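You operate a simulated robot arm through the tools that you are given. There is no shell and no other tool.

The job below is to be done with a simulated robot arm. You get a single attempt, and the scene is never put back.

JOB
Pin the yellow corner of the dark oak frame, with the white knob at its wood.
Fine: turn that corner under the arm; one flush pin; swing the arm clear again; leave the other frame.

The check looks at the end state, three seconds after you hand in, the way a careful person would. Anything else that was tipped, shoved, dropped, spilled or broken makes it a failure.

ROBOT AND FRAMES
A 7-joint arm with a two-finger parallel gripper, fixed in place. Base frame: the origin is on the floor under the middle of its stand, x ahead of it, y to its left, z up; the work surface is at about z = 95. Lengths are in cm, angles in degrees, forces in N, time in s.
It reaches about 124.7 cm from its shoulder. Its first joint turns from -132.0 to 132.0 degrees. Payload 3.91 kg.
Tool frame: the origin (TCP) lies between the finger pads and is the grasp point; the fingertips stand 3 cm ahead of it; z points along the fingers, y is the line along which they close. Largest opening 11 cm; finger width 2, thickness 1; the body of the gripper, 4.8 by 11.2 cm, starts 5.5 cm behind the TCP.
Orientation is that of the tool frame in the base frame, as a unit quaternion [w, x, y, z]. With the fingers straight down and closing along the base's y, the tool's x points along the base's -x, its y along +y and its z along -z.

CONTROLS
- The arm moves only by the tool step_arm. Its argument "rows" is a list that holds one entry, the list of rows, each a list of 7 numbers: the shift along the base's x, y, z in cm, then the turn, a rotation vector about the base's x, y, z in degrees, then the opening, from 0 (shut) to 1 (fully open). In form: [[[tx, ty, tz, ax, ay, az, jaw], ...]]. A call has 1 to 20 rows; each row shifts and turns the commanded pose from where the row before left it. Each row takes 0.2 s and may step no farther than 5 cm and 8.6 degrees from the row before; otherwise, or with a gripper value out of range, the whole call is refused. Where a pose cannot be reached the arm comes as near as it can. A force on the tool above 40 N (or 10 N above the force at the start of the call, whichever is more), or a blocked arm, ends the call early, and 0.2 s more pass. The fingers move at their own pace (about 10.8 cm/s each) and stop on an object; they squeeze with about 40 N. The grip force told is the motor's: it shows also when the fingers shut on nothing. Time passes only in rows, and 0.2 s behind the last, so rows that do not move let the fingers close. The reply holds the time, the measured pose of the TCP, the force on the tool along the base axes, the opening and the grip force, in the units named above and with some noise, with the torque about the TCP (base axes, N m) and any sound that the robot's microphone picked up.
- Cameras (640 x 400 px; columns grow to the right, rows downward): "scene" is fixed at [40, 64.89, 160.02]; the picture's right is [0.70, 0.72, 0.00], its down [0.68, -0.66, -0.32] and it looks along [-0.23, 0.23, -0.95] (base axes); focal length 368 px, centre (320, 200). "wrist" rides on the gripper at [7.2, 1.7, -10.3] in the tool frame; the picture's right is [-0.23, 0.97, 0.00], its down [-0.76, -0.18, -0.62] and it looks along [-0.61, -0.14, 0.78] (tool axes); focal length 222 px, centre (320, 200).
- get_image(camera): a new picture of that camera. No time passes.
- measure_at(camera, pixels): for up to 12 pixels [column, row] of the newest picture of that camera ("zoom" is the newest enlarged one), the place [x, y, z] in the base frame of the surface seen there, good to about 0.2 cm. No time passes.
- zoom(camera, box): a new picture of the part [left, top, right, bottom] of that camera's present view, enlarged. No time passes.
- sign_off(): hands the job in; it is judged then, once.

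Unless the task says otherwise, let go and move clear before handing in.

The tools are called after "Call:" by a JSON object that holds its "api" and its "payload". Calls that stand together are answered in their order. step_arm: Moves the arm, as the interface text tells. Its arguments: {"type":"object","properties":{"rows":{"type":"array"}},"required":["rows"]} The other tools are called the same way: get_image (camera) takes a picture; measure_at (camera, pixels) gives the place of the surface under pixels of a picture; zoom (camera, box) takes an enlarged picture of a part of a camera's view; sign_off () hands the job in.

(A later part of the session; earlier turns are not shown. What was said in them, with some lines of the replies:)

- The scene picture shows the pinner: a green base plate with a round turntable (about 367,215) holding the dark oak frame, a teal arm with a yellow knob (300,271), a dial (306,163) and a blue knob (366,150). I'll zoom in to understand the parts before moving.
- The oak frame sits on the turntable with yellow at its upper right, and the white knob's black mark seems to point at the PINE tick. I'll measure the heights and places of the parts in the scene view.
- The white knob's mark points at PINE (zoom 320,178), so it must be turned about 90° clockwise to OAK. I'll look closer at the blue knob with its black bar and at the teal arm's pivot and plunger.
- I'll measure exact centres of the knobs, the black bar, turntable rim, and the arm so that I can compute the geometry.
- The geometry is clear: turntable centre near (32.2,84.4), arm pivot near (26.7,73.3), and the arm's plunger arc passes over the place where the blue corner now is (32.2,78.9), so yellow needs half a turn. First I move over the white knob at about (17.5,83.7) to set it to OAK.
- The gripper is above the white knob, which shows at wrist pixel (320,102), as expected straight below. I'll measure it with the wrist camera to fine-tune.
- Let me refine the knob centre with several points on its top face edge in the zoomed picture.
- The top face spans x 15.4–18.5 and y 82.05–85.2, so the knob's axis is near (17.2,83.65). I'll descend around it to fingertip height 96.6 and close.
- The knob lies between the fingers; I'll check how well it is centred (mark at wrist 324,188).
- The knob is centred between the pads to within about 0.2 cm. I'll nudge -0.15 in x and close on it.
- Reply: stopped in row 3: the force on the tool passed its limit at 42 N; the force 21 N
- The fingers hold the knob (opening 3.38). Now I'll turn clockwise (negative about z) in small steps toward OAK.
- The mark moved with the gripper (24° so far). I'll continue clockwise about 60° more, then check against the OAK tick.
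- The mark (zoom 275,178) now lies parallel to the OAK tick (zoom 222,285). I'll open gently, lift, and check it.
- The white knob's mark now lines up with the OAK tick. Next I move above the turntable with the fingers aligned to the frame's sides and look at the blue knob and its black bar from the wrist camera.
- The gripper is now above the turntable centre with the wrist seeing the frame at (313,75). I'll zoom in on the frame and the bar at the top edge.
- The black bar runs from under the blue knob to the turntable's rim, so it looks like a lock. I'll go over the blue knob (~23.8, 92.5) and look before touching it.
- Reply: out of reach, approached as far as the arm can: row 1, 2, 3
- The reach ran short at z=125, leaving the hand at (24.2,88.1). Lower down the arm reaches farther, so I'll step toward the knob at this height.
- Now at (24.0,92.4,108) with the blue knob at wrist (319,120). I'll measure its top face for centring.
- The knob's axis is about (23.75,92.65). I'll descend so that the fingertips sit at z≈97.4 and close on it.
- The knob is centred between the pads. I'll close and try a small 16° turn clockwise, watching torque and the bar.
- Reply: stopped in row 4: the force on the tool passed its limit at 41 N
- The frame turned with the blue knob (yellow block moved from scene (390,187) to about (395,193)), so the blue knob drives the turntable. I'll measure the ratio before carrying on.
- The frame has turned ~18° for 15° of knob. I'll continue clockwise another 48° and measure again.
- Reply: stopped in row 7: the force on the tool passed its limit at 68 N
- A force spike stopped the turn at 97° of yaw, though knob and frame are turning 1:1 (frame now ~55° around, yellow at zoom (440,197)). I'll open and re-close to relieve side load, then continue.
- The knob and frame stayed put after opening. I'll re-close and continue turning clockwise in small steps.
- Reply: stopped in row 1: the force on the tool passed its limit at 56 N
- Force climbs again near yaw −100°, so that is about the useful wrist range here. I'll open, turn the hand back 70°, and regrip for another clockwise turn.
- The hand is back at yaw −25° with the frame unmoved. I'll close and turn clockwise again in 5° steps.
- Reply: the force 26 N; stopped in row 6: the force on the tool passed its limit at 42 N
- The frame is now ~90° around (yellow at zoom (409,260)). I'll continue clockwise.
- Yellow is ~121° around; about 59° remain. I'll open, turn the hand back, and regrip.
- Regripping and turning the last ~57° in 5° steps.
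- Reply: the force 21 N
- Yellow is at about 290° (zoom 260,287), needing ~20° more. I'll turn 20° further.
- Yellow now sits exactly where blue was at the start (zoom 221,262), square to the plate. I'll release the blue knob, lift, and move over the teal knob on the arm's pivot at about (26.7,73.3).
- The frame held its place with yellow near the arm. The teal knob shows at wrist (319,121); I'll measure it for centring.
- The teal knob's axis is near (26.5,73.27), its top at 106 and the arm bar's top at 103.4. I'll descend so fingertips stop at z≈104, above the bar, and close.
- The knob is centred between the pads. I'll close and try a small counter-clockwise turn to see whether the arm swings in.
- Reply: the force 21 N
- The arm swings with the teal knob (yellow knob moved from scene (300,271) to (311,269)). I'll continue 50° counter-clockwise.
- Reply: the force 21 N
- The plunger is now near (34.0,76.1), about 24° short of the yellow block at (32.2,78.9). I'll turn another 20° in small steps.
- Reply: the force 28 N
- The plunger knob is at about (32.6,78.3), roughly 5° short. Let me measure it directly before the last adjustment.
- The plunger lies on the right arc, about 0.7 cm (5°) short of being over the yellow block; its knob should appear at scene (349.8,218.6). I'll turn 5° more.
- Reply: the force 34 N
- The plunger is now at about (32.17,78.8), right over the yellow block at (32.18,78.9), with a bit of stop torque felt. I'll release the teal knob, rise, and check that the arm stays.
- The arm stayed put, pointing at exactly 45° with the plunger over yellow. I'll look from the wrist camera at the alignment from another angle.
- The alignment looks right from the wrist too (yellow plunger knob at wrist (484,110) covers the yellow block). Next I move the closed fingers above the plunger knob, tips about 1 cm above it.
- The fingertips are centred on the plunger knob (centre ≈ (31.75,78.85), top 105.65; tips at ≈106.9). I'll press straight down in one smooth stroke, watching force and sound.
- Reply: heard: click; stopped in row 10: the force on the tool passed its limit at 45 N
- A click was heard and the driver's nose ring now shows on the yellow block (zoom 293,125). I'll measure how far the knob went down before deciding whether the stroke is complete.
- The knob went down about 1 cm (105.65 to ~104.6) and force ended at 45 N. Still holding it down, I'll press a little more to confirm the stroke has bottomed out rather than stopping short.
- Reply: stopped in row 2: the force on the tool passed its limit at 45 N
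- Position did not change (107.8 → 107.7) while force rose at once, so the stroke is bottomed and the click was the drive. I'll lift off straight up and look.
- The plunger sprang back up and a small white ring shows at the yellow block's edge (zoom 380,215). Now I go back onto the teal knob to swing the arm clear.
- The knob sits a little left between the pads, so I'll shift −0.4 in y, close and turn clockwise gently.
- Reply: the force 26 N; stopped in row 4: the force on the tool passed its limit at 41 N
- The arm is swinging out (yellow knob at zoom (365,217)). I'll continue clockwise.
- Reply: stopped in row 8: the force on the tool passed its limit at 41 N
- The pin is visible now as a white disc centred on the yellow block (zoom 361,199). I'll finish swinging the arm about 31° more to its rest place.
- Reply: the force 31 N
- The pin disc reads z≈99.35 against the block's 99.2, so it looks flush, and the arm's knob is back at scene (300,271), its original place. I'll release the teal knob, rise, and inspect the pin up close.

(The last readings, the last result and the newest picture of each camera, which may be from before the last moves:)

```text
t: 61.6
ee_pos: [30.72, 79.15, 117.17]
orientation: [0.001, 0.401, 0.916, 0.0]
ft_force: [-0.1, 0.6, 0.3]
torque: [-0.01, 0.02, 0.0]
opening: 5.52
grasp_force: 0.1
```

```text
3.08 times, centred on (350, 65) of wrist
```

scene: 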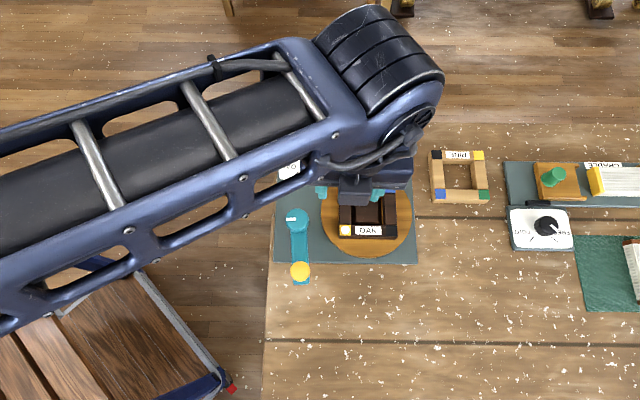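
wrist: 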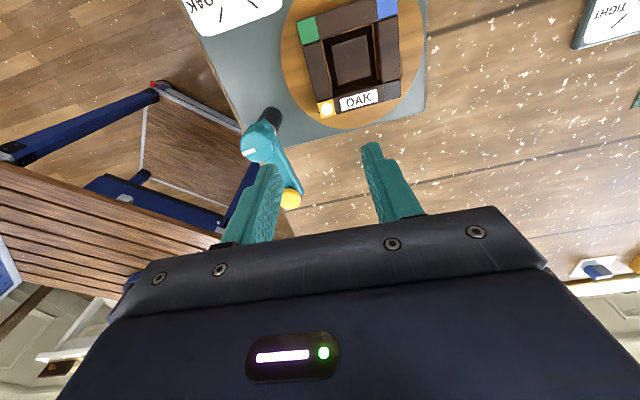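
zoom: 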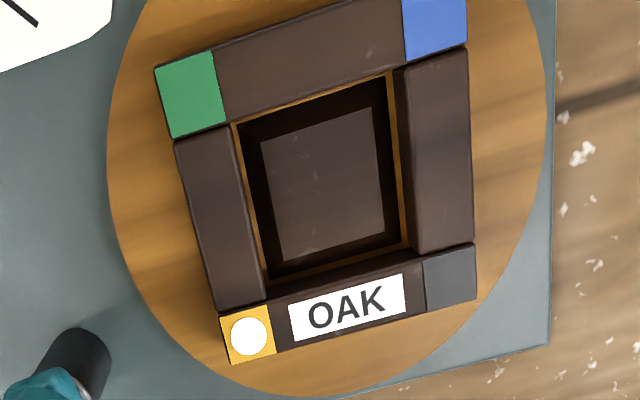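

The pin reads within ~0.1 cm of the block's face from both cameras and sits centred on yellow. I'll retreat the gripper to near its start and check the whole scene.

Call:
{"api": "step_arm", "payload": {"rows": [[[0, 0, 4, 0, 0, 6, 0.5], [0, 0, 4, 0, 0, 8, 0.5], [0, -3.5, 3, 0, 0, 8, 0.5], [0, -4.5, 1, 0, 0, 8, 0.5], [0, -4.5, 0, 0, 0, 8, 0.5], [0, -4.5, 0, 0, 0, 8, 0.5], [0, -2, 0, 0, 0, 0, 0.5], [0, 0, 0, 0, 0, 0, 0.5], [0, 0, 0, 0, 0, 0, 0.5]]]}}

Call:
{"api": "get_image", "payload": {"camera": "scene"}}

Call:
{"api": "zoom", "payload": {"camera": "scene", "box": [265, 125, 425, 295]}}

Call:
{"api": "zoom", "payload": {"camera": "scene", "box": [274, 138, 344, 188]}}

Call:
{"api": "get_image", "payload": {"camera": "wrist"}}

```text
t: 63.6
ee_pos: [31.1, 60.17, 129.25]
orientation: [0.0, 0.011, 1.0, 0.001]
ft_force: [0.1, 0.1, -0.3]
torque: [0.04, 0.0, -0.01]
opening: 5.49
grasp_force: 0.1
```

```text
taken
```

scene: 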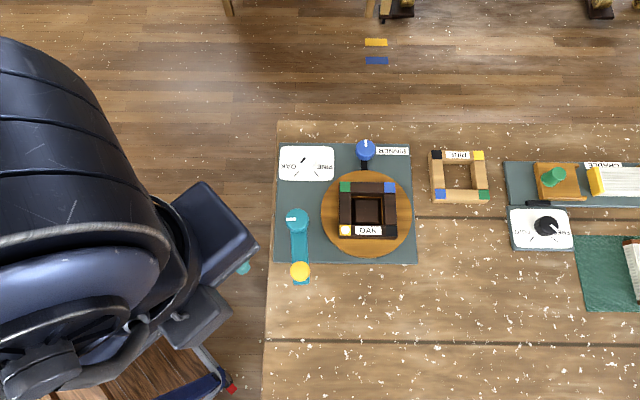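

```text
2.35 times, centred on (345, 210) of scene
```

zoom: 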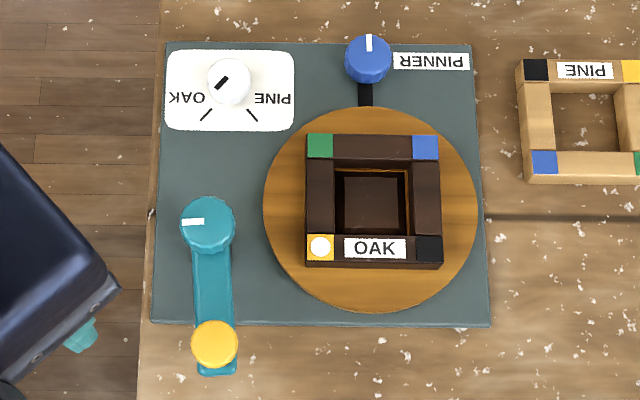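

```text
8.00 times, centred on (309, 163) of scene
```

zoom: 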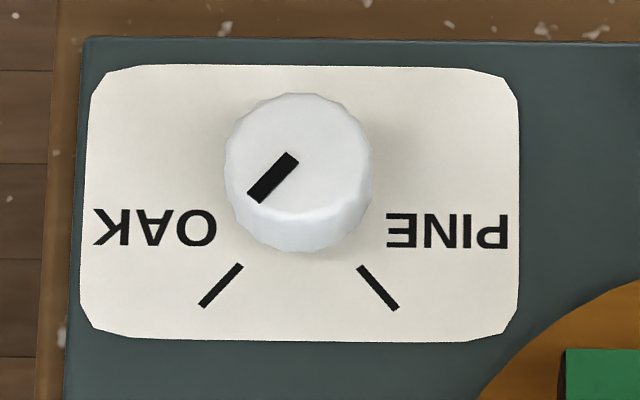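

```text
taken
```

wrist: 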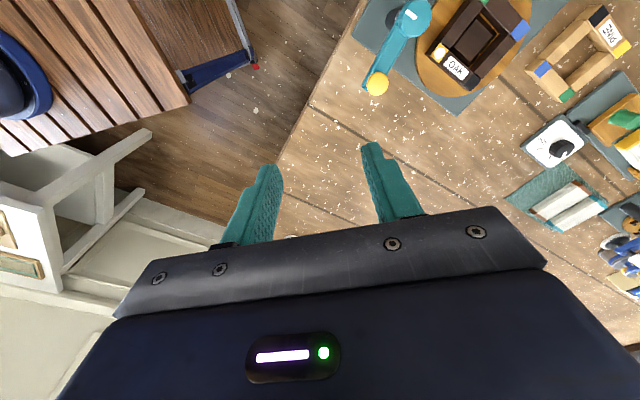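

Final check: a single white pin disc sits centred and level on the yellow block (zoom 320,247). The white knob's mark is on OAK, the teal arm is back at its rest place (300,271), and the pine frame (458,175) hasn't moved. The gripper is clear, so I'm handing in.

Call:
{"api": "sign_off", "payload": {}}

```text
The job is handed in.
```

The yellow corner of the dark oak frame has one pin in it, and I've handed the job in. I haven't seen the check's result.

- **White knob:** it was on PINE, so I turned it to OAK before pinning.
- **Frame:** I turned the turntable half a turn with the blue knob to bring the yellow corner under the arm. The frame was left in that position.
- **Pin:** I pressed the plunger once. It clicked and went all the way down. The pin is centred on the yellow block and measures about 0.1 cm above its face. That is within the 0.2 cm measuring accuracy, so I take it as flush.
- **Arm:** it is swung clear, back where it started.
- **Everything else:** the pine frame and the other things on the bench look untouched, and the gripper is clear.
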